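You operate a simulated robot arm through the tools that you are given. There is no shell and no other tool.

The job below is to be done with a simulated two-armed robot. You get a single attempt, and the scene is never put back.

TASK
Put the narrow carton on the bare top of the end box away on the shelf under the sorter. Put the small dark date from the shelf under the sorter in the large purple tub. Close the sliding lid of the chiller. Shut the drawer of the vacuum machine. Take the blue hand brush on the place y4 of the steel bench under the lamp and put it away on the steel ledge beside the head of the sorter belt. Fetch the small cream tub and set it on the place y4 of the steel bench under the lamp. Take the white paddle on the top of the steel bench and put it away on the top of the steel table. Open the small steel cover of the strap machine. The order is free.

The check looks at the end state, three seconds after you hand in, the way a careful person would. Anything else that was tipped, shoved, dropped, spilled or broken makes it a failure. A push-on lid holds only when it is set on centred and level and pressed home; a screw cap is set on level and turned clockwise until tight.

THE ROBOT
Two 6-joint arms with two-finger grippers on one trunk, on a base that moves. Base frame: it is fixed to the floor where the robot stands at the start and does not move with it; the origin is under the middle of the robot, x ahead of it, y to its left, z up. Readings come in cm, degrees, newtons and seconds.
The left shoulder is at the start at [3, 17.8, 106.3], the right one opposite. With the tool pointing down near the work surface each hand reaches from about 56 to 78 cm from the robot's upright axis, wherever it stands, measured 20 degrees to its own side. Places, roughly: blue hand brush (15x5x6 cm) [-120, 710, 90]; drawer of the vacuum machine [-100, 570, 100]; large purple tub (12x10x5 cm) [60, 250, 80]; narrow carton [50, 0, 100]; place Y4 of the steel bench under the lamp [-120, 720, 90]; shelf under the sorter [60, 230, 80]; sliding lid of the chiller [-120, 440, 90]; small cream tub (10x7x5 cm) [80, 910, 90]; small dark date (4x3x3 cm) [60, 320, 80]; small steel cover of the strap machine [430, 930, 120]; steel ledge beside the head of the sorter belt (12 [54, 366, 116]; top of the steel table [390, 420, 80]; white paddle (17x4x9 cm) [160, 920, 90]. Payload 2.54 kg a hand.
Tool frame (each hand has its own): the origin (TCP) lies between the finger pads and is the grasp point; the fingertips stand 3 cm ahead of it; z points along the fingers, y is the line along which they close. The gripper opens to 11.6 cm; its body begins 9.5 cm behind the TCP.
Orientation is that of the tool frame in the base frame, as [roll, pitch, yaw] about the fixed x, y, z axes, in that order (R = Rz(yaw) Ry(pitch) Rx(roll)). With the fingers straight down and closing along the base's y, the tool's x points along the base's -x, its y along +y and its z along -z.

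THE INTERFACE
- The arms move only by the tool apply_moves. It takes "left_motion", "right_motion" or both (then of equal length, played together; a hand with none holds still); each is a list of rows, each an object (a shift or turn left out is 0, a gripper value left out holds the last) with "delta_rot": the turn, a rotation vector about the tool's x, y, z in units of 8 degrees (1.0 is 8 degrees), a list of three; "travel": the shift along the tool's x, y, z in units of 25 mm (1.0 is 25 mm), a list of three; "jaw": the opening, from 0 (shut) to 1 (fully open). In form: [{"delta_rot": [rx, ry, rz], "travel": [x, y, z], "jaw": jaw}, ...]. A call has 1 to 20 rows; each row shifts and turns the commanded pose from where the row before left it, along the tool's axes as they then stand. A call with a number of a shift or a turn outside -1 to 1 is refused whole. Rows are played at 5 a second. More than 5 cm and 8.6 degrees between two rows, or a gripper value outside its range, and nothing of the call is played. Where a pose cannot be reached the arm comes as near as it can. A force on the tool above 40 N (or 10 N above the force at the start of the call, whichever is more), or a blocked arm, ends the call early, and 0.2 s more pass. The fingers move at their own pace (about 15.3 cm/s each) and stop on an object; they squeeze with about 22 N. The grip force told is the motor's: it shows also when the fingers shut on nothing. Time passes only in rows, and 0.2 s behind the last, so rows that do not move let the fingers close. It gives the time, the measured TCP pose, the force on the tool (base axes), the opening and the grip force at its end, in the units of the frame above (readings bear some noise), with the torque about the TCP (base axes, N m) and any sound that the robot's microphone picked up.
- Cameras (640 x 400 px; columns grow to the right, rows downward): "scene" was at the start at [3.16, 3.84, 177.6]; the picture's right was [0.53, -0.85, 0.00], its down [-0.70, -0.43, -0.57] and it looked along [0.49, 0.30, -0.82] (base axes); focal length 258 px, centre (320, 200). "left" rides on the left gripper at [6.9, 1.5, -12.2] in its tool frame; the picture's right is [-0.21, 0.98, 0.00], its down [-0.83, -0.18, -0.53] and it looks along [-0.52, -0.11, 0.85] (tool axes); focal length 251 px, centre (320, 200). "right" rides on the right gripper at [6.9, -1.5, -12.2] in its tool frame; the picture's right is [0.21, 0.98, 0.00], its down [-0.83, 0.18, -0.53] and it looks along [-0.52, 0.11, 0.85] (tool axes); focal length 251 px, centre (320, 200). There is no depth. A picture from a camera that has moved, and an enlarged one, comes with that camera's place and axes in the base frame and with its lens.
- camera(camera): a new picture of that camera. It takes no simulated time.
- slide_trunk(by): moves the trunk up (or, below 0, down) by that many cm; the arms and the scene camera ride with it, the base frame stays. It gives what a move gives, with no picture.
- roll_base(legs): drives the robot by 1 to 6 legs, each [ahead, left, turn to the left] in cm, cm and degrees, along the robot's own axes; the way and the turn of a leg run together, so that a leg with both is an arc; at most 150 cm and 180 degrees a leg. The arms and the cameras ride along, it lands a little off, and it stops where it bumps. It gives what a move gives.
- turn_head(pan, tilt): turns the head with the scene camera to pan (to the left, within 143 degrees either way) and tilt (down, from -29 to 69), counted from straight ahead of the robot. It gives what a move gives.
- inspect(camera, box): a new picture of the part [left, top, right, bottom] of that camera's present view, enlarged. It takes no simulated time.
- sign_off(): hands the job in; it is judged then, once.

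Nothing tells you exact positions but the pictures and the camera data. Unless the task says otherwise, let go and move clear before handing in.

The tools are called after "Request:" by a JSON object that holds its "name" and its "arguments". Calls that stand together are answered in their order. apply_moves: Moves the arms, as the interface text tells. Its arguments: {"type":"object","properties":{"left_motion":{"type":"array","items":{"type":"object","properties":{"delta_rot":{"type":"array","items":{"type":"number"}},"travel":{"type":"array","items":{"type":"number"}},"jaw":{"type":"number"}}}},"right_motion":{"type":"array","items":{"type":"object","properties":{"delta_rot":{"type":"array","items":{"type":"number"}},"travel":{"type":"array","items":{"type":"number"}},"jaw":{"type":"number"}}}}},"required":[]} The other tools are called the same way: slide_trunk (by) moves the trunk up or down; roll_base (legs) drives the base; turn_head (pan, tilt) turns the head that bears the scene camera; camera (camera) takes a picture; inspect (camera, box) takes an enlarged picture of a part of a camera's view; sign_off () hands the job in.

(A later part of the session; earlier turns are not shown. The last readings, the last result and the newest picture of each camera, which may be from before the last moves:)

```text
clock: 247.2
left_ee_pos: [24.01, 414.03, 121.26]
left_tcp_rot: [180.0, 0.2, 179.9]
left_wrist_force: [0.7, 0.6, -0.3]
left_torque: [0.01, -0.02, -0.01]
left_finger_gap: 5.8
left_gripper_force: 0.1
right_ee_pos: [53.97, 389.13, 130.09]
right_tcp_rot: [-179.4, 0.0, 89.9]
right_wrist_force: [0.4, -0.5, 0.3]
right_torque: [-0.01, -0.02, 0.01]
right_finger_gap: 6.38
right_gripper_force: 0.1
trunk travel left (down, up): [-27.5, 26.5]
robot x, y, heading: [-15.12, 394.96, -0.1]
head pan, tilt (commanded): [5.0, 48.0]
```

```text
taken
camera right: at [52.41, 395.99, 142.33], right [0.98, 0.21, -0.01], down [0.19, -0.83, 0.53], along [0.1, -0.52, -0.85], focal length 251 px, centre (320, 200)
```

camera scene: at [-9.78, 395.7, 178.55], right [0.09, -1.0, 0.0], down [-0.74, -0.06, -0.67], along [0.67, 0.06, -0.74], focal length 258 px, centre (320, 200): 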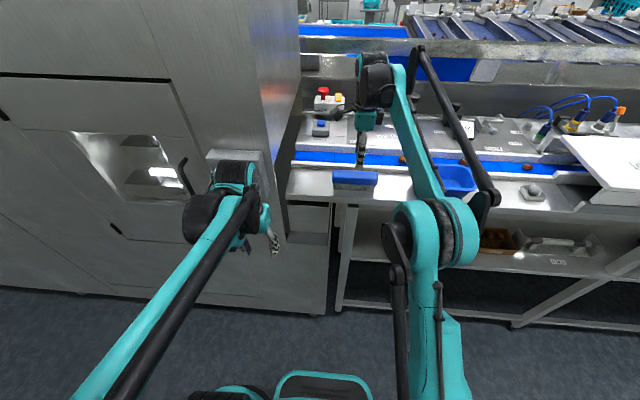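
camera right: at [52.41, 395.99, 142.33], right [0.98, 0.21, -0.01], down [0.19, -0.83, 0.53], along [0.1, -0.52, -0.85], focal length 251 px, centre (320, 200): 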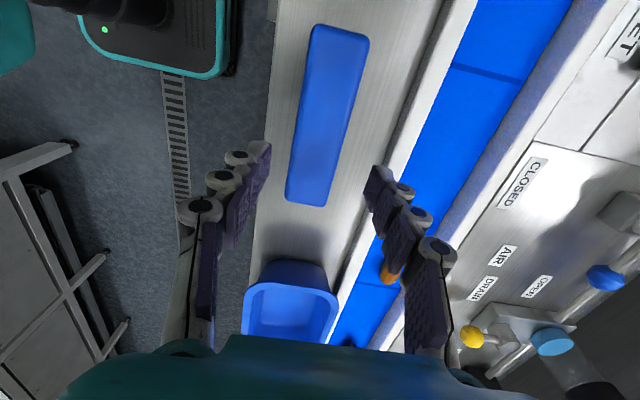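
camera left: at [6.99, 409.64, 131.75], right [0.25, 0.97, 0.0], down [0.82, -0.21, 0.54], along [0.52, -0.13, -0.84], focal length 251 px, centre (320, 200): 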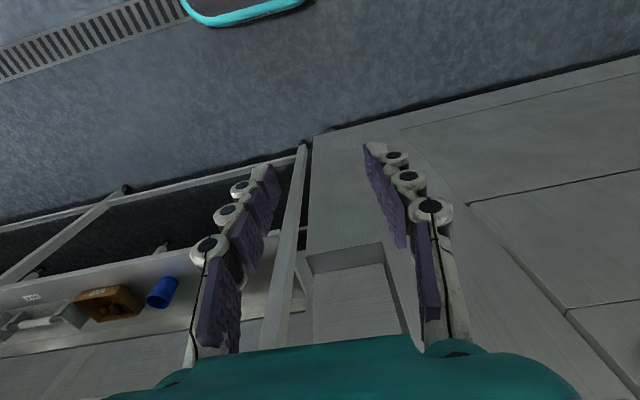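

The brush lies well on the ledge and nothing else moved. I'll retract, unwind the wrist, and head for the cream tub.

Request:
{"name": "apply_moves", "arguments": {"right_motion": [{"travel": [0, -1, 0]}, {"travel": [0, -1, 0]}, {"travel": [0, -1, 0]}, {"travel": [0, -1, 0]}, {"travel": [0, -1, 0]}, {"travel": [0, -1, 0]}, {"travel": [0, -1, 0]}, {"travel": [0, -1, 0]}, {"travel": [0, -1, 0]}, {"travel": [0, -1, 0]}, {"travel": [-1, 0, 0]}, {"travel": [-1, 0, 0]}, {"travel": [-1, 0, 0]}, {"travel": [-1, 0, 0]}, {"travel": [-1, 0, 0]}]}}

Request:
{"name": "apply_moves", "arguments": {"right_motion": [{"delta_rot": [0, 0, -0.94]}, {"delta_rot": [0, 0, -0.94]}, {"delta_rot": [0, 0, -0.94]}, {"delta_rot": [0, 0, -0.94]}, {"delta_rot": [0, 0, -0.94]}, {"delta_rot": [0, 0, -0.94]}, {"delta_rot": [0, 0, -0.94]}, {"delta_rot": [0, 0, -0.94]}, {"delta_rot": [0, 0, -0.94]}, {"delta_rot": [0, 0, -0.94]}, {"delta_rot": [0, 0, -0.94]}, {"delta_rot": [0, 0, -0.94]}]}}

Request:
{"name": "roll_base", "arguments": {"legs": [[-14, 0, 0], [0, 120, 0], [0, 120, 0], [0, 120, 0], [0, 60, 0]]}}

Request:
{"name": "turn_head", "arguments": {"pan": 55, "tilt": 22}}

Request:
{"name": "camera", "arguments": {"camera": "scene"}}

```text
clock: 250.4
left_ee_pos: [23.91, 413.96, 121.26]
left_tcp_rot: [-180.0, 0.2, 179.9]
left_wrist_force: [-0.8, -0.8, -0.6]
left_torque: [-0.01, 0.01, 0.01]
left_finger_gap: 5.82
left_gripper_force: 0.0
right_ee_pos: [28.81, 376.66, 130.12]
right_tcp_rot: [-179.4, 0.1, 90.1]
right_wrist_force: [0.1, -0.2, -0.1]
right_torque: [-0.04, -0.03, 0.01]
right_finger_gap: 6.37
right_gripper_force: 0.1
trunk travel left (down, up): [-27.5, 26.5]
robot x, y, heading: [-14.72, 395.19, -0.1]
head pan, tilt (commanded): [5.0, 48.0]
```

```text
clock: 253.0
left_ee_pos: [24.02, 414.11, 121.2]
left_tcp_rot: [179.9, 0.3, 179.8]
left_wrist_force: [0.2, 0.4, 0.5]
left_torque: [0.0, -0.02, -0.01]
left_finger_gap: 5.83
left_gripper_force: 0.1
right_ee_pos: [28.73, 376.67, 130.17]
right_tcp_rot: [-180.0, -0.5, -179.6]
right_wrist_force: [1.0, -0.9, 0.0]
right_torque: [0.0, 0.03, -0.01]
right_finger_gap: 6.38
right_gripper_force: 0.0
trunk travel left (down, up): [-27.5, 26.5]
robot x, y, heading: [-14.68, 394.64, -0.1]
head pan, tilt (commanded): [5.0, 48.0]
```

```text
clock: 274.3
left_ee_pos: [9.75, 832.5, 121.22]
left_tcp_rot: [-180.0, 0.3, 179.9]
left_wrist_force: [-1.1, 0.4, 0.9]
left_torque: [-0.01, 0.03, 0.02]
left_finger_gap: 5.8
left_gripper_force: 0.0
right_ee_pos: [14.64, 795.19, 130.22]
right_tcp_rot: [180.0, -0.7, -179.7]
right_wrist_force: [0.3, -1.0, 0.7]
right_torque: [0.01, -0.01, -0.02]
right_finger_gap: 6.39
right_gripper_force: 0.1
trunk travel left (down, up): [-27.5, 26.5]
robot x, y, heading: [-28.92, 813.41, 0.1]
head pan, tilt (commanded): [5.0, 48.0]
```

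```text
clock: 275.5
left_ee_pos: [9.68, 832.55, 121.17]
left_tcp_rot: [-180.0, 0.2, 179.9]
left_wrist_force: [0.2, -0.6, 1.5]
left_torque: [-0.02, 0.0, 0.0]
left_finger_gap: 5.8
left_gripper_force: 0.1
right_ee_pos: [14.62, 795.23, 130.24]
right_tcp_rot: [-179.9, -0.7, -179.8]
right_wrist_force: [-0.1, -0.5, 0.1]
right_torque: [0.02, -0.02, 0.01]
right_finger_gap: 6.37
right_gripper_force: 0.0
trunk travel left (down, up): [-27.5, 26.5]
robot x, y, heading: [-28.96, 813.57, -0.3]
head pan, tilt (commanded): [55.0, 22.0]
```

```text
taken
camera scene: at [-26.57, 821.0, 182.51], right [0.82, -0.57, 0.0], down [-0.22, -0.31, -0.93], along [0.53, 0.76, -0.38], focal length 258 px, centre (320, 200)
```

scene: 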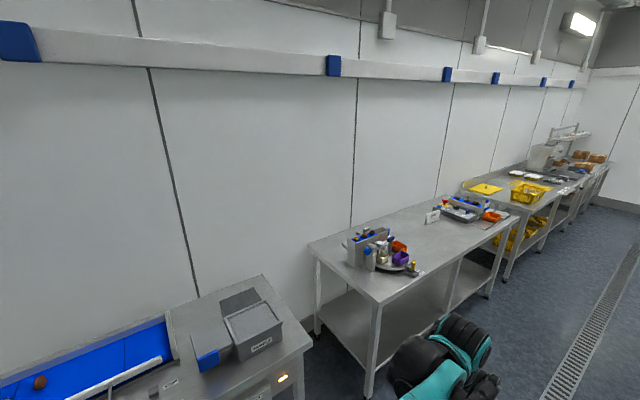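

Ahead is the steel bench with tubs near [79, 909] and other tools near [176, 921]. Zooming in.

Request:
{"name": "inspect", "arguments": {"camera": "scene", "box": [320, 210, 440, 290]}}

Request:
{"name": "inspect", "arguments": {"camera": "scene", "box": [410, 180, 530, 250]}}

Request:
{"name": "inspect", "arguments": {"camera": "scene", "box": [460, 100, 640, 260]}}

```text
5.00 times, centred on (380, 250) of scene
camera zoom: at [-26.57, 821.0, 182.51], right [0.82, -0.57, 0.0], down [-0.22, -0.31, -0.93], along [0.53, 0.76, -0.38], focal length 1292 px, centre (20, -50)
```

zoom: 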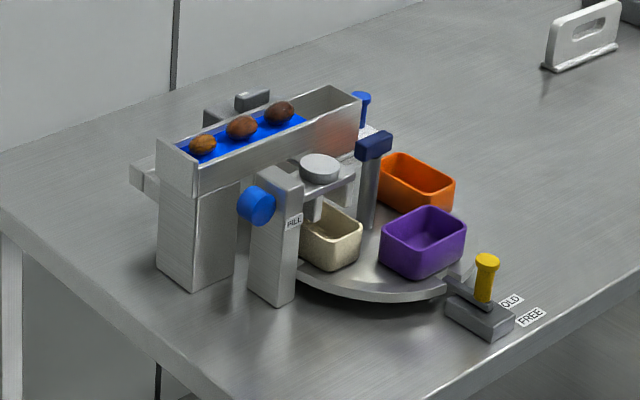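

```text
5.33 times, centred on (470, 215) of scene
camera zoom: at [-26.57, 821.0, 182.51], right [0.82, -0.57, 0.0], down [-0.22, -0.31, -0.93], along [0.53, 0.76, -0.38], focal length 1378 px, centre (-480, 120)
```

zoom: 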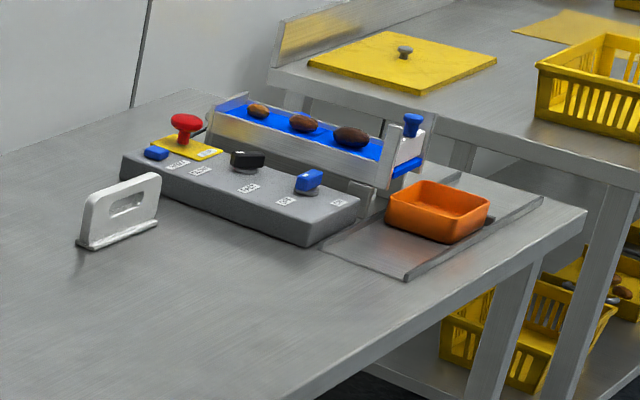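

```text
2.50 times, centred on (550, 180) of scene
camera zoom: at [-26.57, 821.0, 182.51], right [0.82, -0.57, 0.0], down [-0.22, -0.31, -0.93], along [0.53, 0.76, -0.38], focal length 646 px, centre (-255, 250)
```

zoom: 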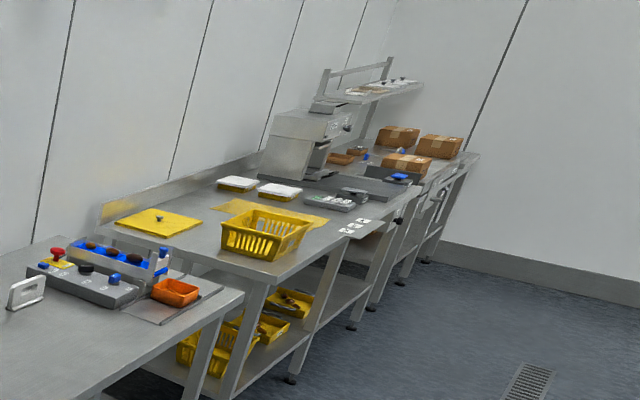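

The cream tub sits on a turntable under a filling nozzle together with a purple and an orange tub; the white paddle stands farther right. I'll turn to face this bench (+y) and drive over to look closely.

Request:
{"name": "roll_base", "arguments": {"legs": [[0, 0, 90], [0, -95, 0]]}}

Request:
{"name": "turn_head", "arguments": {"pan": 0, "tilt": 42}}

Request:
{"name": "camera", "arguments": {"camera": "scene"}}

Request:
{"name": "inspect", "arguments": {"camera": "scene", "box": [220, 80, 460, 260]}}

```text
clock: 284.1
left_ee_pos: [46.17, 849.69, 121.15]
left_tcp_rot: [-179.9, 0.1, -91.3]
left_wrist_force: [0.1, 0.6, 0.2]
left_torque: [-0.01, 0.03, 0.01]
left_finger_gap: 5.81
left_gripper_force: 0.0
right_ee_pos: [83.51, 853.89, 130.25]
right_tcp_rot: [179.9, -0.6, -91.0]
right_wrist_force: [-0.4, 0.1, 0.3]
right_torque: [0.0, 0.02, -0.01]
right_finger_gap: 6.37
right_gripper_force: 0.1
trunk travel left (down, up): [-27.5, 26.5]
robot x, y, heading: [64.55, 810.5, 89.0]
head pan, tilt (commanded): [55.0, 22.0]
```

```text
clock: 285.4
left_ee_pos: [46.05, 849.86, 121.25]
left_tcp_rot: [180.0, 0.3, -91.2]
left_wrist_force: [0.4, -0.5, 0.1]
left_torque: [0.0, 0.05, 0.01]
left_finger_gap: 5.8
left_gripper_force: 0.1
right_ee_pos: [83.65, 853.81, 130.26]
right_tcp_rot: [180.0, -0.6, -91.0]
right_wrist_force: [0.6, 0.7, 0.4]
right_torque: [0.04, 0.02, 0.01]
right_finger_gap: 6.4
right_gripper_force: 0.1
trunk travel left (down, up): [-27.5, 26.5]
robot x, y, heading: [64.35, 810.36, 88.6]
head pan, tilt (commanded): [0.0, 42.0]
```

```text
taken
camera scene: at [64.59, 816.13, 179.4], right [1.0, -0.02, 0.0], down [-0.01, -0.67, -0.74], along [0.01, 0.74, -0.67], focal length 258 px, centre (320, 200)
```

scene: 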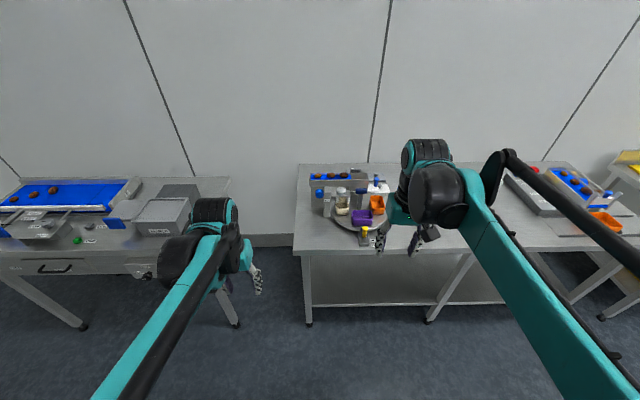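

```text
2.22 times, centred on (340, 170) of scene
camera zoom: at [64.59, 816.13, 179.4], right [1.0, -0.02, 0.0], down [-0.01, -0.67, -0.74], along [0.01, 0.74, -0.67], focal length 574 px, centre (276, 267)
```

zoom: 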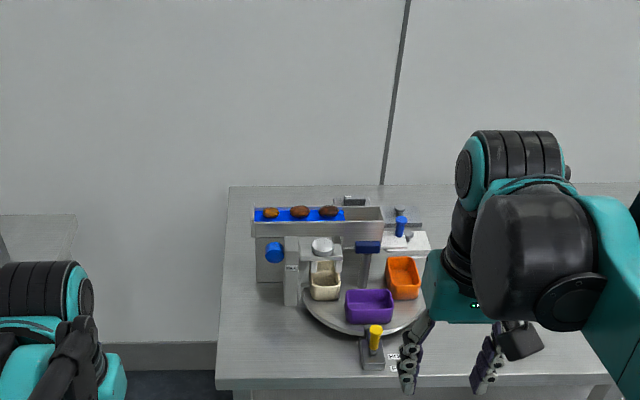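

Request:
{"name": "inspect", "arguments": {"camera": "scene", "box": [305, 155, 405, 255]}}

Request:
{"name": "camera", "arguments": {"camera": "right"}}

Request:
{"name": "camera", "arguments": {"camera": "left"}}

```text
4.00 times, centred on (355, 205) of scene
camera zoom: at [64.59, 816.13, 179.4], right [1.0, -0.02, 0.0], down [-0.01, -0.67, -0.74], along [0.01, 0.74, -0.67], focal length 1034 px, centre (180, 180)
```

zoom: 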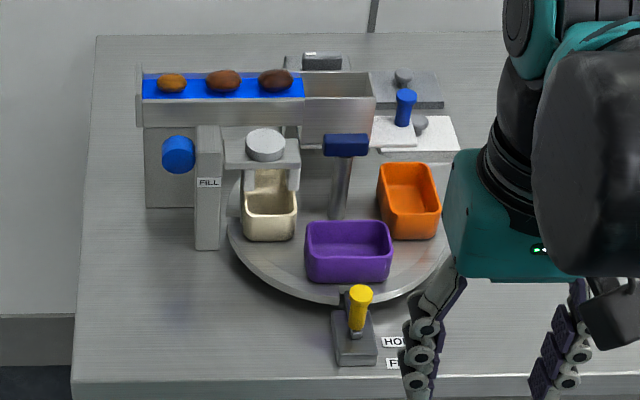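

```text
taken
camera right: at [84.93, 846.98, 142.5], right [-0.98, -0.2, 0.0], down [-0.17, 0.83, 0.52], along [-0.11, 0.51, -0.85], focal length 251 px, centre (320, 200)
```

right: 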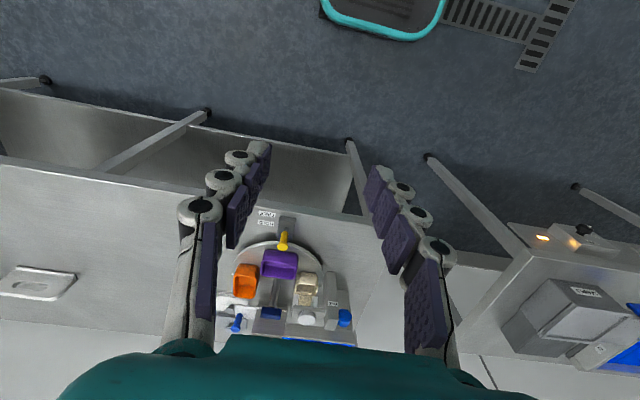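

```text
taken
camera left: at [44.41, 842.92, 133.34], right [-0.97, 0.24, 0.0], down [0.2, 0.82, 0.54], along [0.13, 0.52, -0.84], focal length 251 px, centre (320, 200)
```

left: 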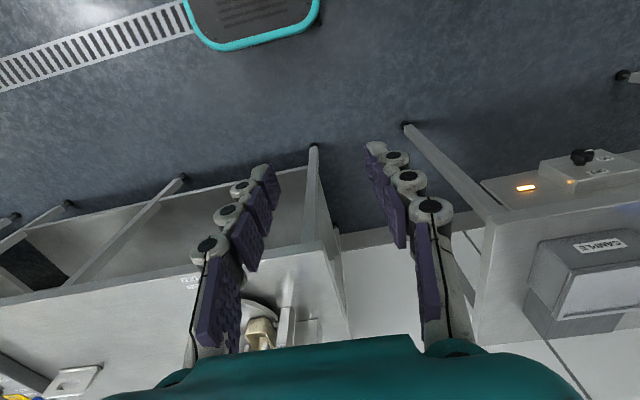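

The cream tub sits under the fill nozzle at about [76.6, 905], with the carousel's centre post near [85, 906]. I need a close, low view: I'll drive forward and pitch the left hand to look at it from the front.

Request:
{"name": "roll_base", "arguments": {"legs": [[12, 0, 1.3]]}}

Request:
{"name": "apply_moves", "arguments": {"left_motion": [{"travel": [-0.6, -0.9, 0.2], "delta_rot": [0, -0.9, 0]}, {"travel": [-0.6, -0.9, 0.3], "delta_rot": [0, -0.9, 0]}, {"travel": [-0.6, -0.9, 0.4], "delta_rot": [0, -0.9, 0]}, {"travel": [-0.5, -0.9, 0.5], "delta_rot": [0, -0.9, 0]}, {"travel": [-0.3, -0.9, 0.4]}, {"travel": [-0.3, -0.9, 0.4]}, {"travel": [0, -0.9, 0.3]}, {"travel": [0, -0.9, 0.3]}, {}]}}

Request:
{"name": "camera", "arguments": {"camera": "left"}}

Request:
{"name": "camera", "arguments": {"camera": "scene"}}

```text
clock: 286.6
left_ee_pos: [45.39, 861.41, 121.24]
left_tcp_rot: [-179.9, 0.1, -89.9]
left_wrist_force: [0.0, 0.9, -0.6]
left_torque: [-0.04, 0.04, 0.0]
left_finger_gap: 5.79
left_gripper_force: 0.0
right_ee_pos: [82.74, 866.35, 130.05]
right_tcp_rot: [-180.0, -0.8, -89.6]
right_wrist_force: [0.6, 0.1, -0.1]
right_torque: [-0.03, 0.0, 0.02]
right_finger_gap: 6.37
right_gripper_force: 0.1
trunk travel left (down, up): [-27.5, 26.5]
robot x, y, heading: [64.54, 822.59, 89.9]
head pan, tilt (commanded): [0.0, 42.0]
```

```text
clock: 288.6
left_ee_pos: [63.42, 870.75, 116.43]
left_tcp_rot: [180.0, 29.0, -90.1]
left_wrist_force: [0.4, -0.1, 0.8]
left_torque: [-0.01, -0.01, 0.0]
left_finger_gap: 5.79
left_gripper_force: 0.0
right_ee_pos: [82.73, 866.37, 130.29]
right_tcp_rot: [179.9, -0.6, -89.6]
right_wrist_force: [0.8, 0.1, 0.2]
right_torque: [0.03, 0.01, 0.04]
right_finger_gap: 6.39
right_gripper_force: 0.1
trunk travel left (down, up): [-27.5, 26.5]
robot x, y, heading: [64.33, 822.54, 89.9]
head pan, tilt (commanded): [0.0, 42.0]
```

```text
taken
camera left: at [61.87, 858.9, 123.77], right [-0.98, 0.19, 0.1], down [0.18, 0.46, 0.87], along [0.11, 0.87, -0.49], focal length 251 px, centre (320, 200)
```

left: 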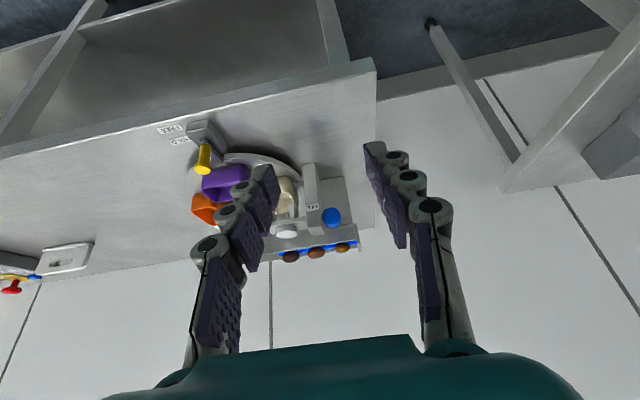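

```text
taken
camera scene: at [64.53, 828.15, 179.4], right [1.0, 0.0, 0.0], down [0.0, -0.67, -0.74], along [0.0, 0.74, -0.67], focal length 258 px, centre (320, 200)
```

scene: 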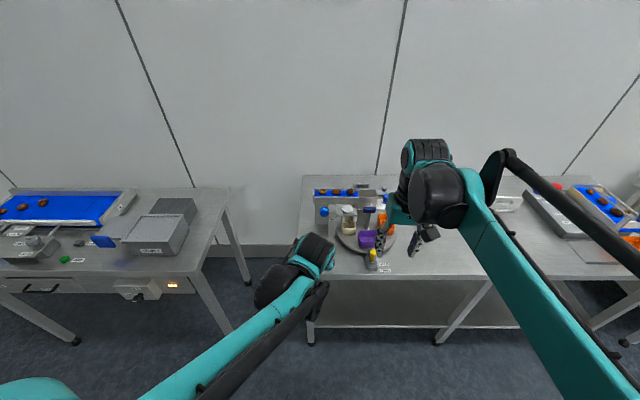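

The finger hides the tub; I'll move the right hand aside, open the left jaws and shift the left hand in front of the carousel.

Request:
{"name": "apply_moves", "arguments": {"left_motion": [{"jaw": 1.0}, {}, {}, {"travel": [0, -0.9, 0]}, {"travel": [0, -0.9, 0]}, {"travel": [0, -0.9, 0]}, {"travel": [0, -0.9, 0]}, {"travel": [0, -0.9, 0]}, {"travel": [0, -0.9, 0.3]}, {"travel": [0, 0, 0.5]}, {}], "right_motion": [{"travel": [0, -0.95, 0]}, {"travel": [0, -0.95, 0]}, {"travel": [0, -0.95, 0]}, {"travel": [0, -0.95, 0]}, {"travel": [0, -0.95, 0]}, {"travel": [0, -0.95, 0]}, {"travel": [0, -0.95, 0]}, {"travel": [0, -0.95, 0]}, {"travel": [0, -0.5, 0]}, {}, {}]}}

Request:
{"name": "camera", "arguments": {"camera": "left"}}

Request:
{"name": "inspect", "arguments": {"camera": "left", "box": [200, 60, 460, 260]}}

Request:
{"name": "inspect", "arguments": {"camera": "scene", "box": [300, 170, 410, 280]}}

```text
clock: 291.0
left_ee_pos: [76.76, 871.79, 114.82]
left_tcp_rot: [-180.0, 29.0, -90.0]
left_wrist_force: [-0.8, -0.2, 0.5]
left_torque: [0.0, 0.02, -0.02]
left_finger_gap: 11.6
left_gripper_force: 0.1
right_ee_pos: [103.18, 866.43, 130.18]
right_tcp_rot: [180.0, -0.6, -89.6]
right_wrist_force: [-0.5, 0.5, 0.4]
right_torque: [0.01, 0.05, -0.01]
right_finger_gap: 6.38
right_gripper_force: 0.1
trunk travel left (down, up): [-27.5, 26.5]
robot x, y, heading: [64.85, 822.79, 90.1]
head pan, tilt (commanded): [0.0, 42.0]
```

```text
taken
camera left: at [75.23, 859.96, 122.09], right [-0.98, 0.19, 0.1], down [0.18, 0.46, 0.87], along [0.11, 0.87, -0.49], focal length 251 px, centre (320, 200)
```

left: 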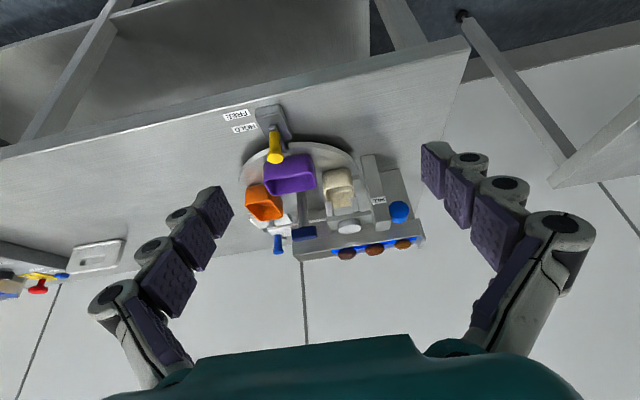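

```text
2.00 times, centred on (330, 160) of left
camera zoom: at [75.23, 859.96, 122.09], right [-0.98, 0.19, 0.1], down [0.18, 0.46, 0.87], along [0.11, 0.87, -0.49], focal length 503 px, centre (300, 280)
```

zoom: 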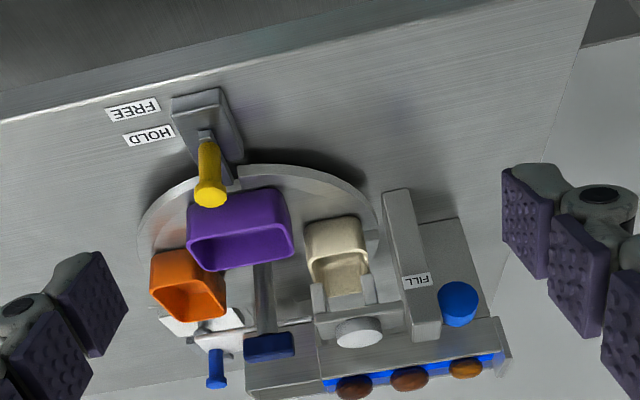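

```text
3.64 times, centred on (355, 225) of scene
camera zoom: at [64.66, 828.17, 179.4], right [1.0, 0.0, 0.0], down [0.0, -0.67, -0.74], along [0.0, 0.74, -0.67], focal length 940 px, centre (193, 109)
```

zoom: 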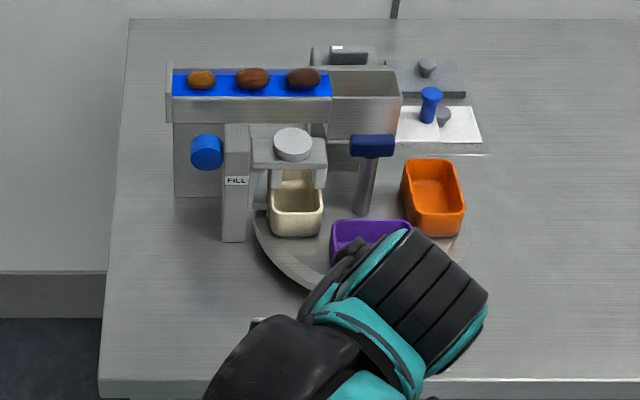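

The nozzle head straddles the back of the tub. I'll zoom closer at the tub and nozzle clearance from this camera and the head.

Request:
{"name": "inspect", "arguments": {"camera": "left", "box": [290, 140, 400, 240]}}

Request:
{"name": "inspect", "arguments": {"camera": "scene", "box": [320, 190, 390, 250]}}

Request:
{"name": "inspect", "arguments": {"camera": "left", "box": [220, 90, 330, 200]}}

```text
4.00 times, centred on (345, 190) of left
camera zoom: at [75.23, 859.96, 122.09], right [-0.98, 0.19, 0.1], down [0.18, 0.46, 0.87], along [0.11, 0.87, -0.49], focal length 1006 px, centre (220, 240)
```

zoom: 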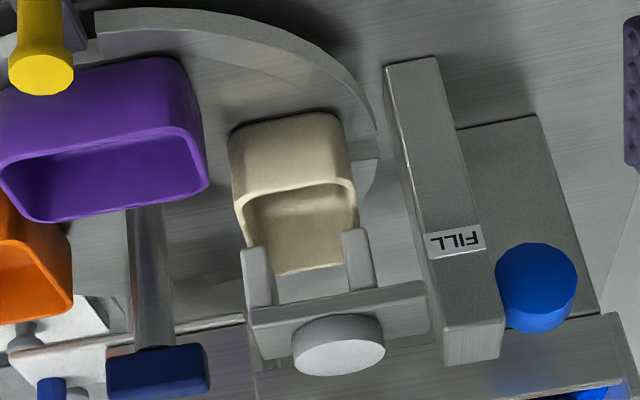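

```text
6.67 times, centred on (355, 220) of scene
camera zoom: at [64.66, 828.17, 179.4], right [1.0, 0.0, 0.0], down [0.0, -0.67, -0.74], along [0.0, 0.74, -0.67], focal length 1723 px, centre (87, 67)
```

zoom: 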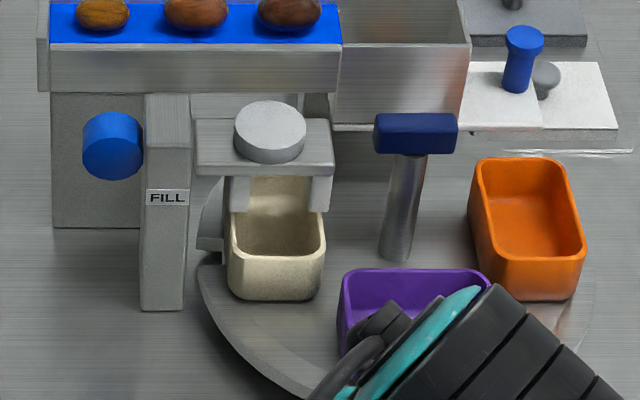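

```text
3.64 times, centred on (275, 145) of left
camera zoom: at [75.23, 859.96, 122.09], right [-0.98, 0.19, 0.1], down [0.18, 0.46, 0.87], along [0.11, 0.87, -0.49], focal length 914 px, centre (484, 400)
```

zoom: 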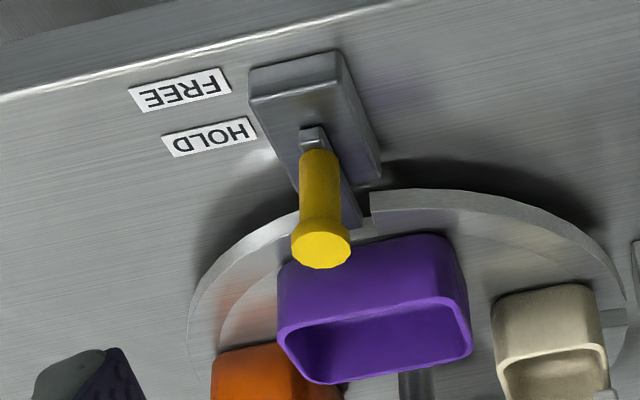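

I read the scene as: tub front rim at about y≈902, z≈96.5, x 73.7–80; the nozzle plate begins at y≈903.7, z≈101.6, so I can hook the tub's front wall and draw it out frontwards past the purple tub (≈1 cm clearance). I'll tuck the left hand away and bring the right hand in with its jaws turned to close fore-and-aft.

Request:
{"name": "apply_moves", "arguments": {"left_motion": [{"travel": [0.3, 0.95, -0.5]}, {"travel": [0.3, 0.95, -0.5]}, {"travel": [0.3, 0.95, -0.3]}, {"travel": [0, 0.95, 0]}, {"travel": [0, 0.95, 0]}, {"travel": [0, 0.95, 0]}, {"travel": [0, 0.95, 0]}, {"travel": [0, 0.95, 0]}, {"travel": [0, 0.95, 0]}, {"travel": [0, 0.95, 0]}, {"travel": [0, 0.95, 0]}, {"travel": [0, 0.95, 0]}, {"travel": [0.5, 0, -0.4], "delta_rot": [0, 0.9, 0]}, {"travel": [0.6, 0, -0.4], "delta_rot": [0, 0.9, 0]}, {"travel": [0.7, 0, -0.3], "delta_rot": [0, 0.9, 0]}, {"travel": [0.8, 0, -0.2], "delta_rot": [0, 0.9, 0]}], "right_motion": [{}, {}, {}, {}, {"travel": [0.3, 0.95, 0]}, {"travel": [0.3, 0.95, 0]}, {"travel": [0.3, 0.95, 0]}, {"travel": [0.3, 0.95, 0]}, {"travel": [0, 0.95, 0]}, {"travel": [0, 0.95, 0]}, {"travel": [0, 0.95, 0]}, {"travel": [0, 0.95, 0]}, {"travel": [0, 0.95, 0]}, {"travel": [0, 0.95, 0]}, {"travel": [0, 0.5, 0]}, {}]}}

Request:
{"name": "apply_moves", "arguments": {"right_motion": [{"delta_rot": [0, 0, 0.94]}, {"delta_rot": [0, 0, 0.94]}, {"delta_rot": [0, 0, 0.94]}, {"delta_rot": [0, 0, 0.94]}, {"delta_rot": [0, 0, 0.94]}, {"delta_rot": [0, 0, 0.94]}, {"delta_rot": [0, 0, 0.94]}, {"delta_rot": [0, 0, 0.94]}, {"delta_rot": [0, 0, 0.94]}, {"delta_rot": [0, 0, 0.94]}, {"delta_rot": [0, 0, 0.94]}, {"delta_rot": [0, 0, 0.91]}, {}]}}

Request:
{"name": "camera", "arguments": {"camera": "scene"}}

```text
clock: 294.4
left_ee_pos: [48.22, 860.78, 117.66]
left_tcp_rot: [179.9, 0.0, -89.9]
left_wrist_force: [0.3, 0.3, -0.1]
left_torque: [0.0, 0.01, 0.0]
left_finger_gap: 11.6
left_gripper_force: 0.0
right_ee_pos: [78.1, 863.19, 130.26]
right_tcp_rot: [179.9, -0.7, -89.7]
right_wrist_force: [0.3, -0.7, -0.6]
right_torque: [-0.01, -0.01, -0.02]
right_finger_gap: 6.38
right_gripper_force: 0.0
trunk travel left (down, up): [-27.5, 26.5]
robot x, y, heading: [64.55, 822.64, 90.3]
head pan, tilt (commanded): [0.0, 42.0]
```

```text
clock: 297.2
left_ee_pos: [48.14, 860.87, 117.73]
left_tcp_rot: [180.0, 0.2, -90.1]
left_wrist_force: [0.1, -0.5, -0.3]
left_torque: [0.02, -0.04, -0.03]
left_finger_gap: 11.63
left_gripper_force: 0.0
right_ee_pos: [78.06, 863.28, 130.39]
right_tcp_rot: [-179.4, 0.0, -179.6]
right_wrist_force: [-0.3, 0.7, -0.1]
right_torque: [0.01, 0.01, -0.01]
right_finger_gap: 6.37
right_gripper_force: 0.0
trunk travel left (down, up): [-27.5, 26.5]
robot x, y, heading: [64.7, 822.69, 89.9]
head pan, tilt (commanded): [0.0, 42.0]
```

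```text
taken
camera scene: at [64.6, 828.2, 179.4], right [1.0, 0.0, 0.0], down [0.0, -0.67, -0.74], along [0.0, 0.74, -0.67], focal length 258 px, centre (320, 200)
```

scene: 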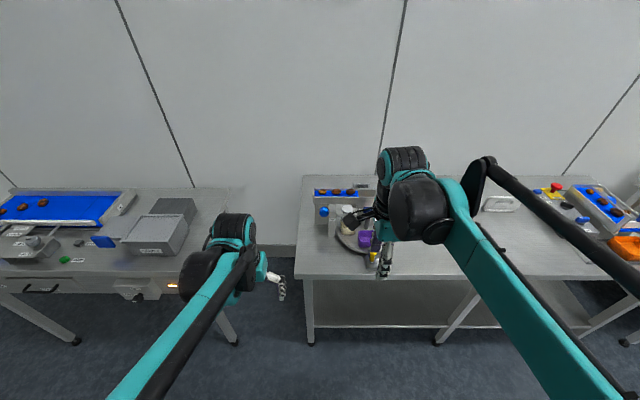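

Driving forward 14 cm so the tub is within comfortable reach.

Request:
{"name": "roll_base", "arguments": {"legs": [[14, 0, 0]]}}

Request:
{"name": "turn_head", "arguments": {"pan": -8, "tilt": 48}}

Request:
{"name": "inspect", "arguments": {"camera": "scene", "box": [240, 100, 420, 260]}}

Request:
{"name": "camera", "arguments": {"camera": "right"}}

Request:
{"name": "camera", "arguments": {"camera": "left"}}

```text
clock: 298.5
left_ee_pos: [48.41, 874.54, 117.59]
left_tcp_rot: [180.0, 0.0, -89.9]
left_wrist_force: [-0.2, 0.1, 0.2]
left_torque: [-0.02, 0.0, 0.02]
left_finger_gap: 11.6
left_gripper_force: 0.1
right_ee_pos: [78.18, 876.9, 130.29]
right_tcp_rot: [-179.3, 0.0, -179.7]
right_wrist_force: [-0.4, -0.1, 0.8]
right_torque: [0.0, 0.01, -0.01]
right_finger_gap: 6.38
right_gripper_force: 0.1
trunk travel left (down, up): [-27.5, 26.5]
robot x, y, heading: [64.36, 836.73, 90.0]
head pan, tilt (commanded): [0.0, 42.0]
```

```text
clock: 299.2
left_ee_pos: [48.29, 874.4, 117.59]
left_tcp_rot: [-179.9, 0.2, -89.9]
left_wrist_force: [0.0, 0.0, 0.2]
left_torque: [-0.01, -0.05, 0.0]
left_finger_gap: 11.62
left_gripper_force: 0.1
right_ee_pos: [78.02, 876.79, 130.33]
right_tcp_rot: [-179.3, 0.0, -179.7]
right_wrist_force: [0.4, -0.4, 1.1]
right_torque: [0.02, 0.02, -0.01]
right_finger_gap: 6.38
right_gripper_force: 0.0
trunk travel left (down, up): [-27.5, 26.5]
robot x, y, heading: [64.64, 836.09, 89.8]
head pan, tilt (commanded): [-8.0, 48.0]
```

```text
2.50 times, centred on (330, 180) of scene
camera zoom: at [65.69, 841.19, 178.55], right [0.99, -0.14, 0.0], down [-0.1, -0.74, -0.67], along [0.09, 0.66, -0.74], focal length 646 px, centre (295, 250)
```

zoom: 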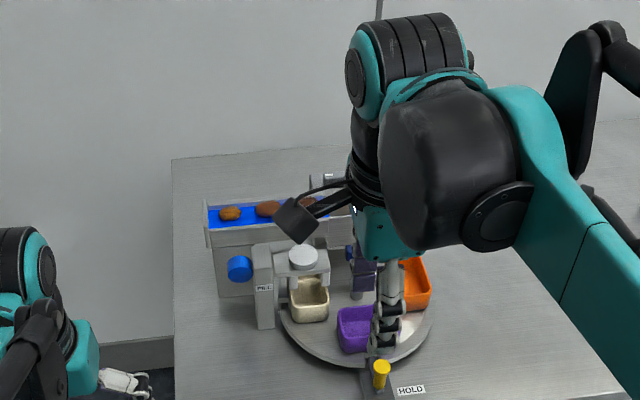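

```text
taken
camera right: at [71.12, 875.38, 142.59], right [-0.22, 0.98, -0.01], down [0.82, 0.19, 0.53], along [0.52, 0.11, -0.85], focal length 251 px, centre (320, 200)
```

right: 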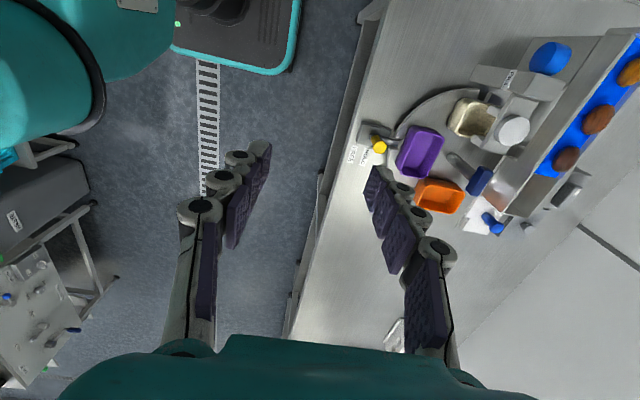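

```text
taken
camera left: at [46.75, 867.55, 129.79], right [-0.98, 0.22, 0.0], down [0.18, 0.82, 0.54], along [0.11, 0.52, -0.84], focal length 251 px, centre (320, 200)
```

left: 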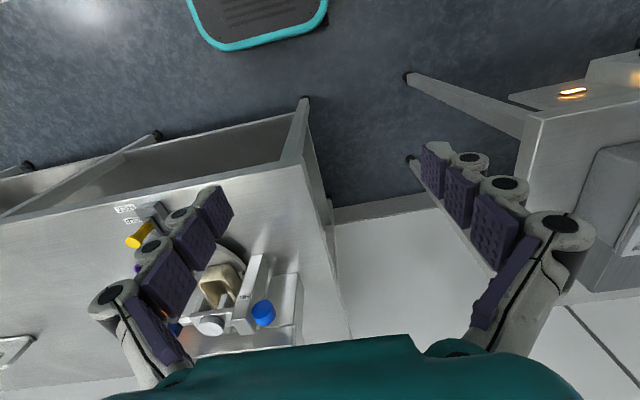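

Request:
{"name": "inspect", "arguments": {"camera": "right", "box": [360, 50, 560, 250]}}

Request:
{"name": "inspect", "arguments": {"camera": "left", "box": [100, 180, 310, 360]}}

Request:
{"name": "inspect", "arguments": {"camera": "scene", "box": [310, 180, 390, 250]}}

```text
2.00 times, centred on (460, 150) of right
camera zoom: at [71.12, 875.38, 142.59], right [-0.22, 0.98, -0.01], down [0.82, 0.19, 0.53], along [0.52, 0.11, -0.85], focal length 503 px, centre (40, 300)
```

zoom: 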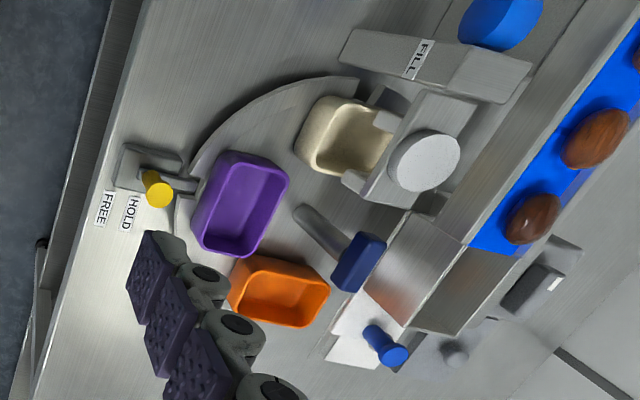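

```text
2.22 times, centred on (205, 270) of left
camera zoom: at [46.75, 867.55, 129.79], right [-0.98, 0.22, 0.0], down [0.18, 0.82, 0.54], along [0.11, 0.52, -0.84], focal length 559 px, centre (576, 44)
```

zoom: 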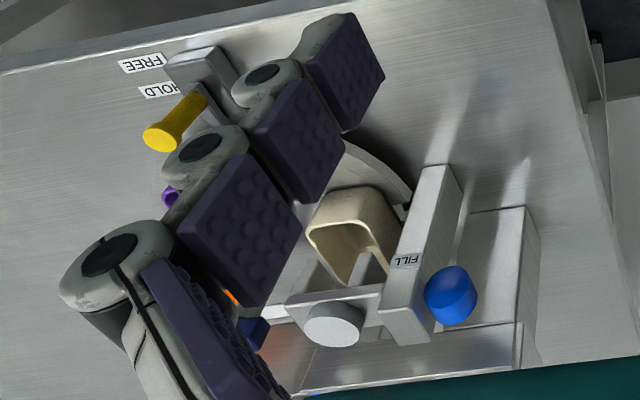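

```text
5.71 times, centred on (350, 215) of scene
camera zoom: at [65.69, 841.19, 178.55], right [0.99, -0.14, 0.0], down [-0.1, -0.74, -0.67], along [0.09, 0.66, -0.74], focal length 1477 px, centre (149, 114)
```

zoom: 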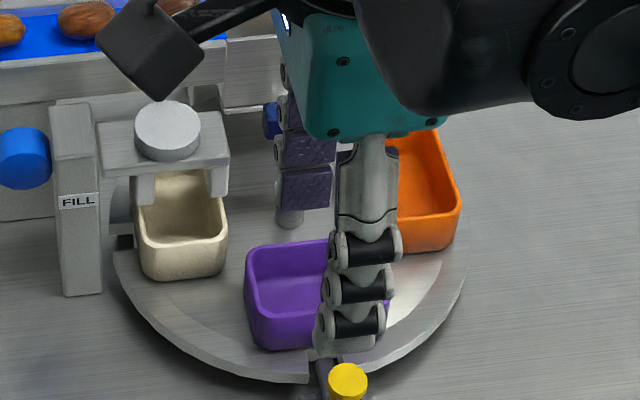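

The front wall of the tub protrudes ~2–3 cm in front of the nozzle plate. I'll tilt the right hand 25°, narrow the jaws to ~2.6 cm, and come to a point 10 cm up along the approach line.

Request:
{"name": "apply_moves", "arguments": {"right_motion": [{"delta_rot": [-0.78, 0, 0], "jaw": 0.224}, {"delta_rot": [-0.78, 0, 0]}, {"delta_rot": [-0.78, 0, 0]}, {"delta_rot": [-0.785, 0, 0]}, {"travel": [0.043, 0.228, 0.92]}, {"travel": [0.043, 0.228, 0.92]}, {"travel": [0.043, 0.228, 0.92]}, {"travel": [0.043, 0.228, 0.92]}, {"travel": [0.043, 0.228, 0.92]}, {"travel": [0.043, 0.228, 0.92]}, {"travel": [0.043, 0.228, 0.92]}, {"travel": [0.043, 0.228, 0.92]}, {"travel": [0.043, 0.228, 0.92]}, {"travel": [0.043, 0.228, 0.92]}, {}]}}

Request:
{"name": "camera", "arguments": {"camera": "right"}}

Request:
{"name": "inspect", "arguments": {"camera": "scene", "box": [290, 120, 430, 260]}}

```text
clock: 302.4
left_ee_pos: [48.23, 874.35, 117.79]
left_tcp_rot: [-180.0, 0.1, -89.9]
left_wrist_force: [0.1, -0.3, 0.0]
left_torque: [0.03, 0.03, 0.03]
left_finger_gap: 11.59
left_gripper_force: 0.1
right_ee_pos: [76.9, 891.4, 111.77]
right_tcp_rot: [155.5, 0.0, -179.7]
right_wrist_force: [0.3, 0.3, 0.6]
right_torque: [0.02, 0.0, 0.01]
right_finger_gap: 2.59
right_gripper_force: 0.0
trunk travel left (down, up): [-27.5, 26.5]
robot x, y, heading: [64.83, 836.5, 90.0]
head pan, tilt (commanded): [-8.0, 48.0]
```

```text
taken
camera right: at [69.98, 884.87, 122.36], right [-0.22, 0.89, 0.4], down [0.83, -0.05, 0.56], along [0.52, 0.46, -0.72], focal length 251 px, centre (320, 200)
```

right: 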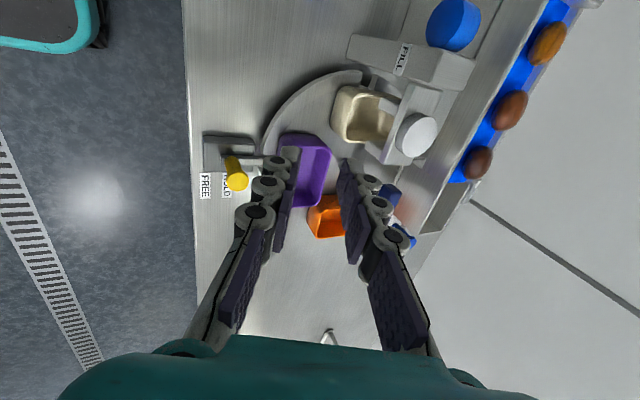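

```text
2.86 times, centred on (360, 190) of scene
camera zoom: at [65.7, 841.06, 178.55], right [0.99, -0.14, 0.0], down [-0.1, -0.74, -0.67], along [0.09, 0.66, -0.74], focal length 738 px, centre (206, 229)
```

zoom: 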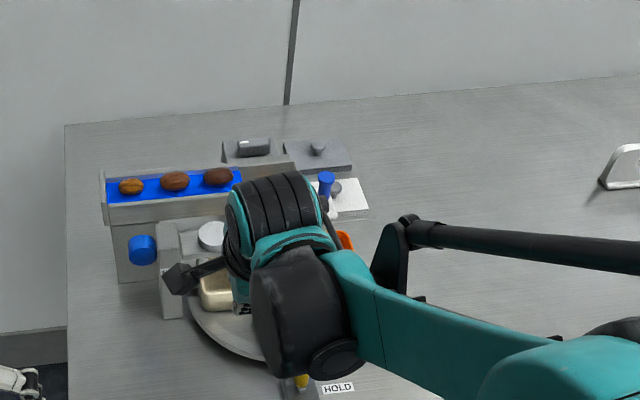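

Request:
{"name": "inspect", "arguments": {"camera": "right", "box": [260, 60, 460, 220]}}

Request:
{"name": "inspect", "arguments": {"camera": "left", "box": [100, 180, 310, 360]}}

```text
2.50 times, centred on (360, 140) of right
camera zoom: at [69.98, 884.87, 122.36], right [-0.22, 0.89, 0.4], down [0.83, -0.05, 0.56], along [0.52, 0.46, -0.72], focal length 629 px, centre (220, 350)
```

zoom: 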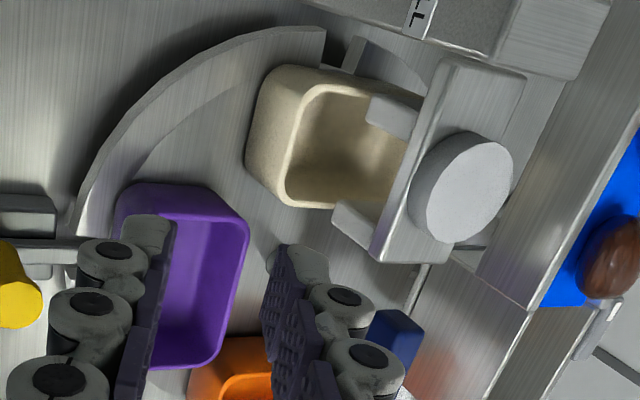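

```text
2.22 times, centred on (205, 270) of left
camera zoom: at [46.75, 867.45, 129.81], right [-0.98, 0.22, 0.0], down [0.18, 0.82, 0.54], along [0.11, 0.52, -0.84], focal length 559 px, centre (576, 44)
```

zoom: 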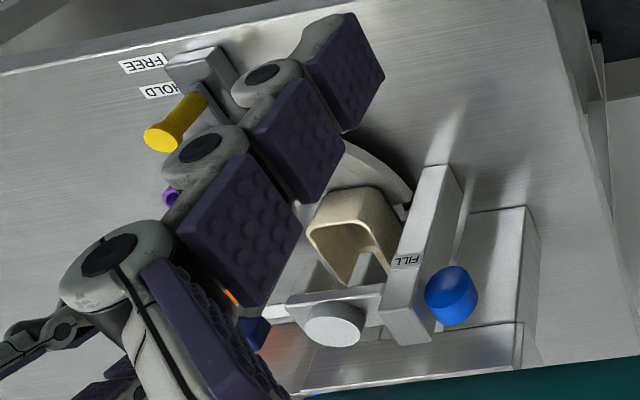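

The close-up confirms: tub front rim at y≈902.3, prongs at y≈904 with a ~3.5 cm slot centred on x≈76.8, and ~1 cm gap to the purple tub. I'll tilt to 33° and advance along the approach line until just above the rim.

Request:
{"name": "apply_moves", "arguments": {"right_motion": [{"delta_rot": [-0.53, 0, 0]}, {"delta_rot": [-0.53, 0, 0]}, {"travel": [0, 0.04, 0.9]}, {"travel": [0, 0.04, 0.9]}, {"travel": [0, 0.02, 0.9]}, {"travel": [0, 0, 0.9]}, {"travel": [0, 0, 0.9]}, {}]}}

Request:
{"name": "inspect", "arguments": {"camera": "right", "box": [220, 60, 460, 240]}}

Request:
{"name": "inspect", "arguments": {"camera": "left", "box": [100, 180, 310, 360]}}

```text
clock: 304.2
left_ee_pos: [48.23, 874.34, 117.65]
left_tcp_rot: [-180.0, 0.1, -90.0]
left_wrist_force: [1.2, -0.4, 0.0]
left_torque: [0.02, 0.01, 0.05]
left_finger_gap: 11.6
left_gripper_force: 0.1
right_ee_pos: [76.99, 897.74, 102.43]
right_tcp_rot: [147.1, 0.0, -179.7]
right_wrist_force: [0.4, -0.6, 1.1]
right_torque: [-0.01, 0.03, 0.01]
right_finger_gap: 2.65
right_gripper_force: 0.0
trunk travel left (down, up): [-27.5, 26.5]
robot x, y, heading: [64.66, 836.31, 90.2]
head pan, tilt (commanded): [-8.0, 48.0]
```

```text
2.22 times, centred on (340, 150) of right
camera zoom: at [69.99, 889.78, 111.91], right [-0.22, 0.82, 0.53], down [0.83, -0.13, 0.55], along [0.52, 0.56, -0.65], focal length 559 px, centre (276, 311)
```

zoom: 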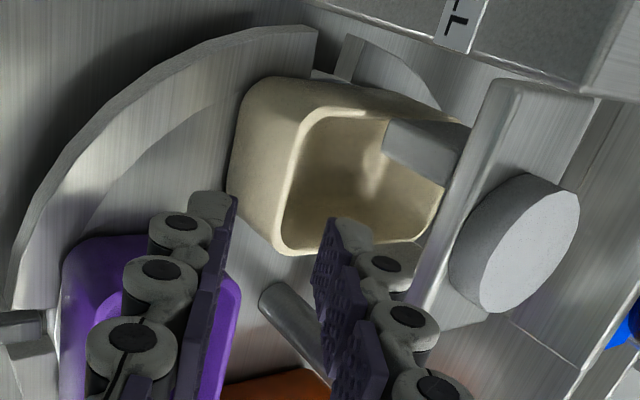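

```text
2.22 times, centred on (205, 270) of left
camera zoom: at [46.75, 867.47, 129.81], right [-0.98, 0.22, 0.0], down [0.18, 0.82, 0.54], along [0.11, 0.52, -0.84], focal length 559 px, centre (576, 44)
```

zoom: 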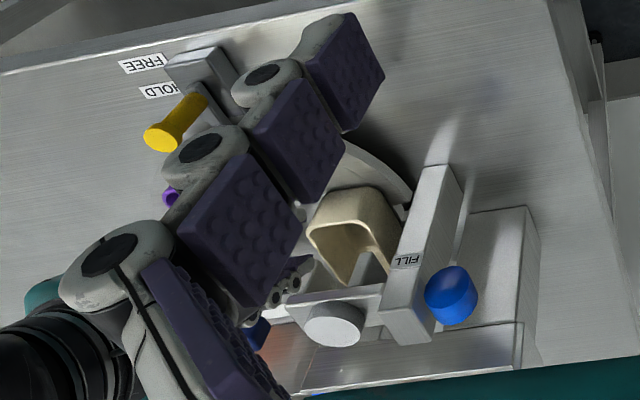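

The tub centre is ~0.4 cm toward −x and the rim sits slightly to the inside of the axis. Correcting by a few millimetres and advancing most of the way.

Request:
{"name": "apply_moves", "arguments": {"right_motion": [{"travel": [0.14, 0.12, 0.3]}, {"travel": [0, 0, 0.6]}, {"travel": [0, 0, 0.6]}, {}]}}

Request:
{"name": "inspect", "arguments": {"camera": "right", "box": [220, 60, 460, 240]}}

Request:
{"name": "inspect", "arguments": {"camera": "left", "box": [130, 210, 290, 350]}}

```text
clock: 305.2
left_ee_pos: [48.35, 874.28, 117.64]
left_tcp_rot: [-179.9, 0.2, -89.9]
left_wrist_force: [0.3, -0.6, 0.1]
left_torque: [0.02, 0.01, -0.01]
left_finger_gap: 11.59
left_gripper_force: 0.0
right_ee_pos: [76.49, 900.23, 99.58]
right_tcp_rot: [147.1, 0.0, -179.7]
right_wrist_force: [0.2, -0.1, -0.3]
right_torque: [-0.02, 0.02, 0.0]
right_finger_gap: 2.6
right_gripper_force: 0.0
trunk travel left (down, up): [-27.5, 26.5]
robot x, y, heading: [64.62, 836.44, 90.5]
head pan, tilt (commanded): [-8.0, 48.0]
```

```text
2.22 times, centred on (340, 150) of right
camera zoom: at [69.49, 892.17, 108.96], right [-0.22, 0.82, 0.53], down [0.83, -0.13, 0.55], along [0.52, 0.56, -0.65], focal length 559 px, centre (276, 311)
```

zoom: 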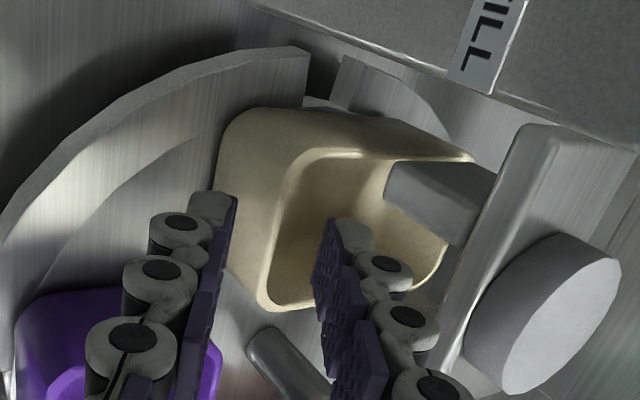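

```text
2.86 times, centred on (210, 280) of left
camera zoom: at [46.75, 867.49, 129.8], right [-0.98, 0.22, 0.0], down [0.18, 0.82, 0.54], along [0.11, 0.52, -0.84], focal length 718 px, centre (634, -29)
```

zoom: 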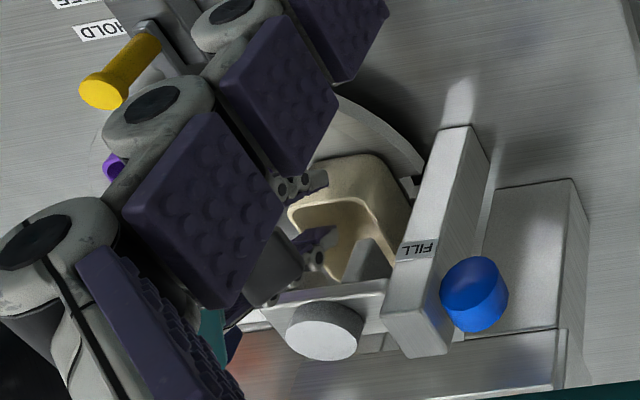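

The fingers straddle the front wall nicely. Advancing the remaining 2.6 cm.

Request:
{"name": "apply_moves", "arguments": {"right_motion": [{"travel": [0, 0, 0.4]}, {"travel": [0, 0, 0.4]}, {"travel": [0, 0, 0.24]}, {}]}}

Request:
{"name": "inspect", "arguments": {"camera": "right", "box": [220, 60, 460, 240]}}

Request:
{"name": "inspect", "arguments": {"camera": "left", "box": [130, 210, 290, 350]}}

```text
clock: 306.2
left_ee_pos: [48.28, 874.34, 117.59]
left_tcp_rot: [180.0, 0.3, -90.0]
left_wrist_force: [0.3, -0.3, 0.4]
left_torque: [-0.01, 0.02, -0.02]
left_finger_gap: 11.59
left_gripper_force: 0.0
right_ee_pos: [76.46, 901.45, 97.16]
right_tcp_rot: [147.2, 0.0, -179.8]
right_wrist_force: [-0.8, 0.4, -0.1]
right_torque: [0.04, -0.01, -0.02]
right_finger_gap: 2.57
right_gripper_force: 0.1
trunk travel left (down, up): [-27.5, 26.5]
robot x, y, heading: [64.55, 836.09, 90.1]
head pan, tilt (commanded): [-8.0, 48.0]
```

```text
2.22 times, centred on (340, 150) of right
camera zoom: at [69.6, 893.52, 106.67], right [-0.22, 0.82, 0.53], down [0.83, -0.13, 0.55], along [0.52, 0.56, -0.65], focal length 559 px, centre (276, 311)
```

zoom: 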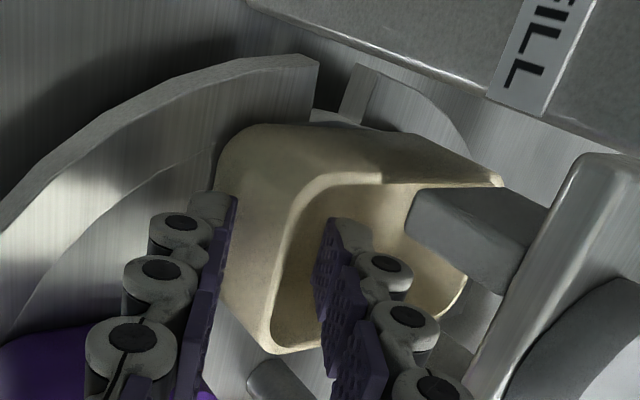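

```text
2.86 times, centred on (210, 280) of left
camera zoom: at [46.75, 867.52, 129.79], right [-0.98, 0.22, 0.0], down [0.18, 0.82, 0.54], along [0.11, 0.52, -0.84], focal length 718 px, centre (634, -29)
```

zoom: 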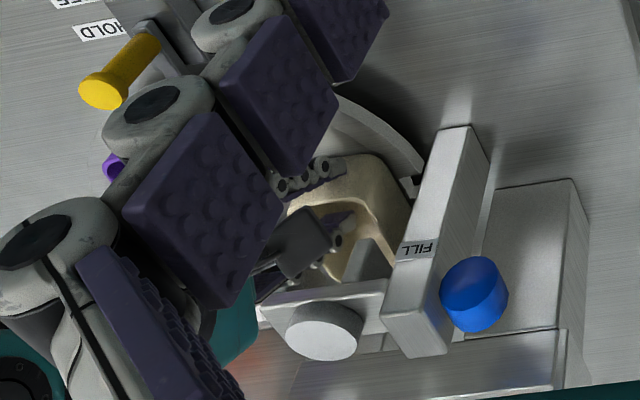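

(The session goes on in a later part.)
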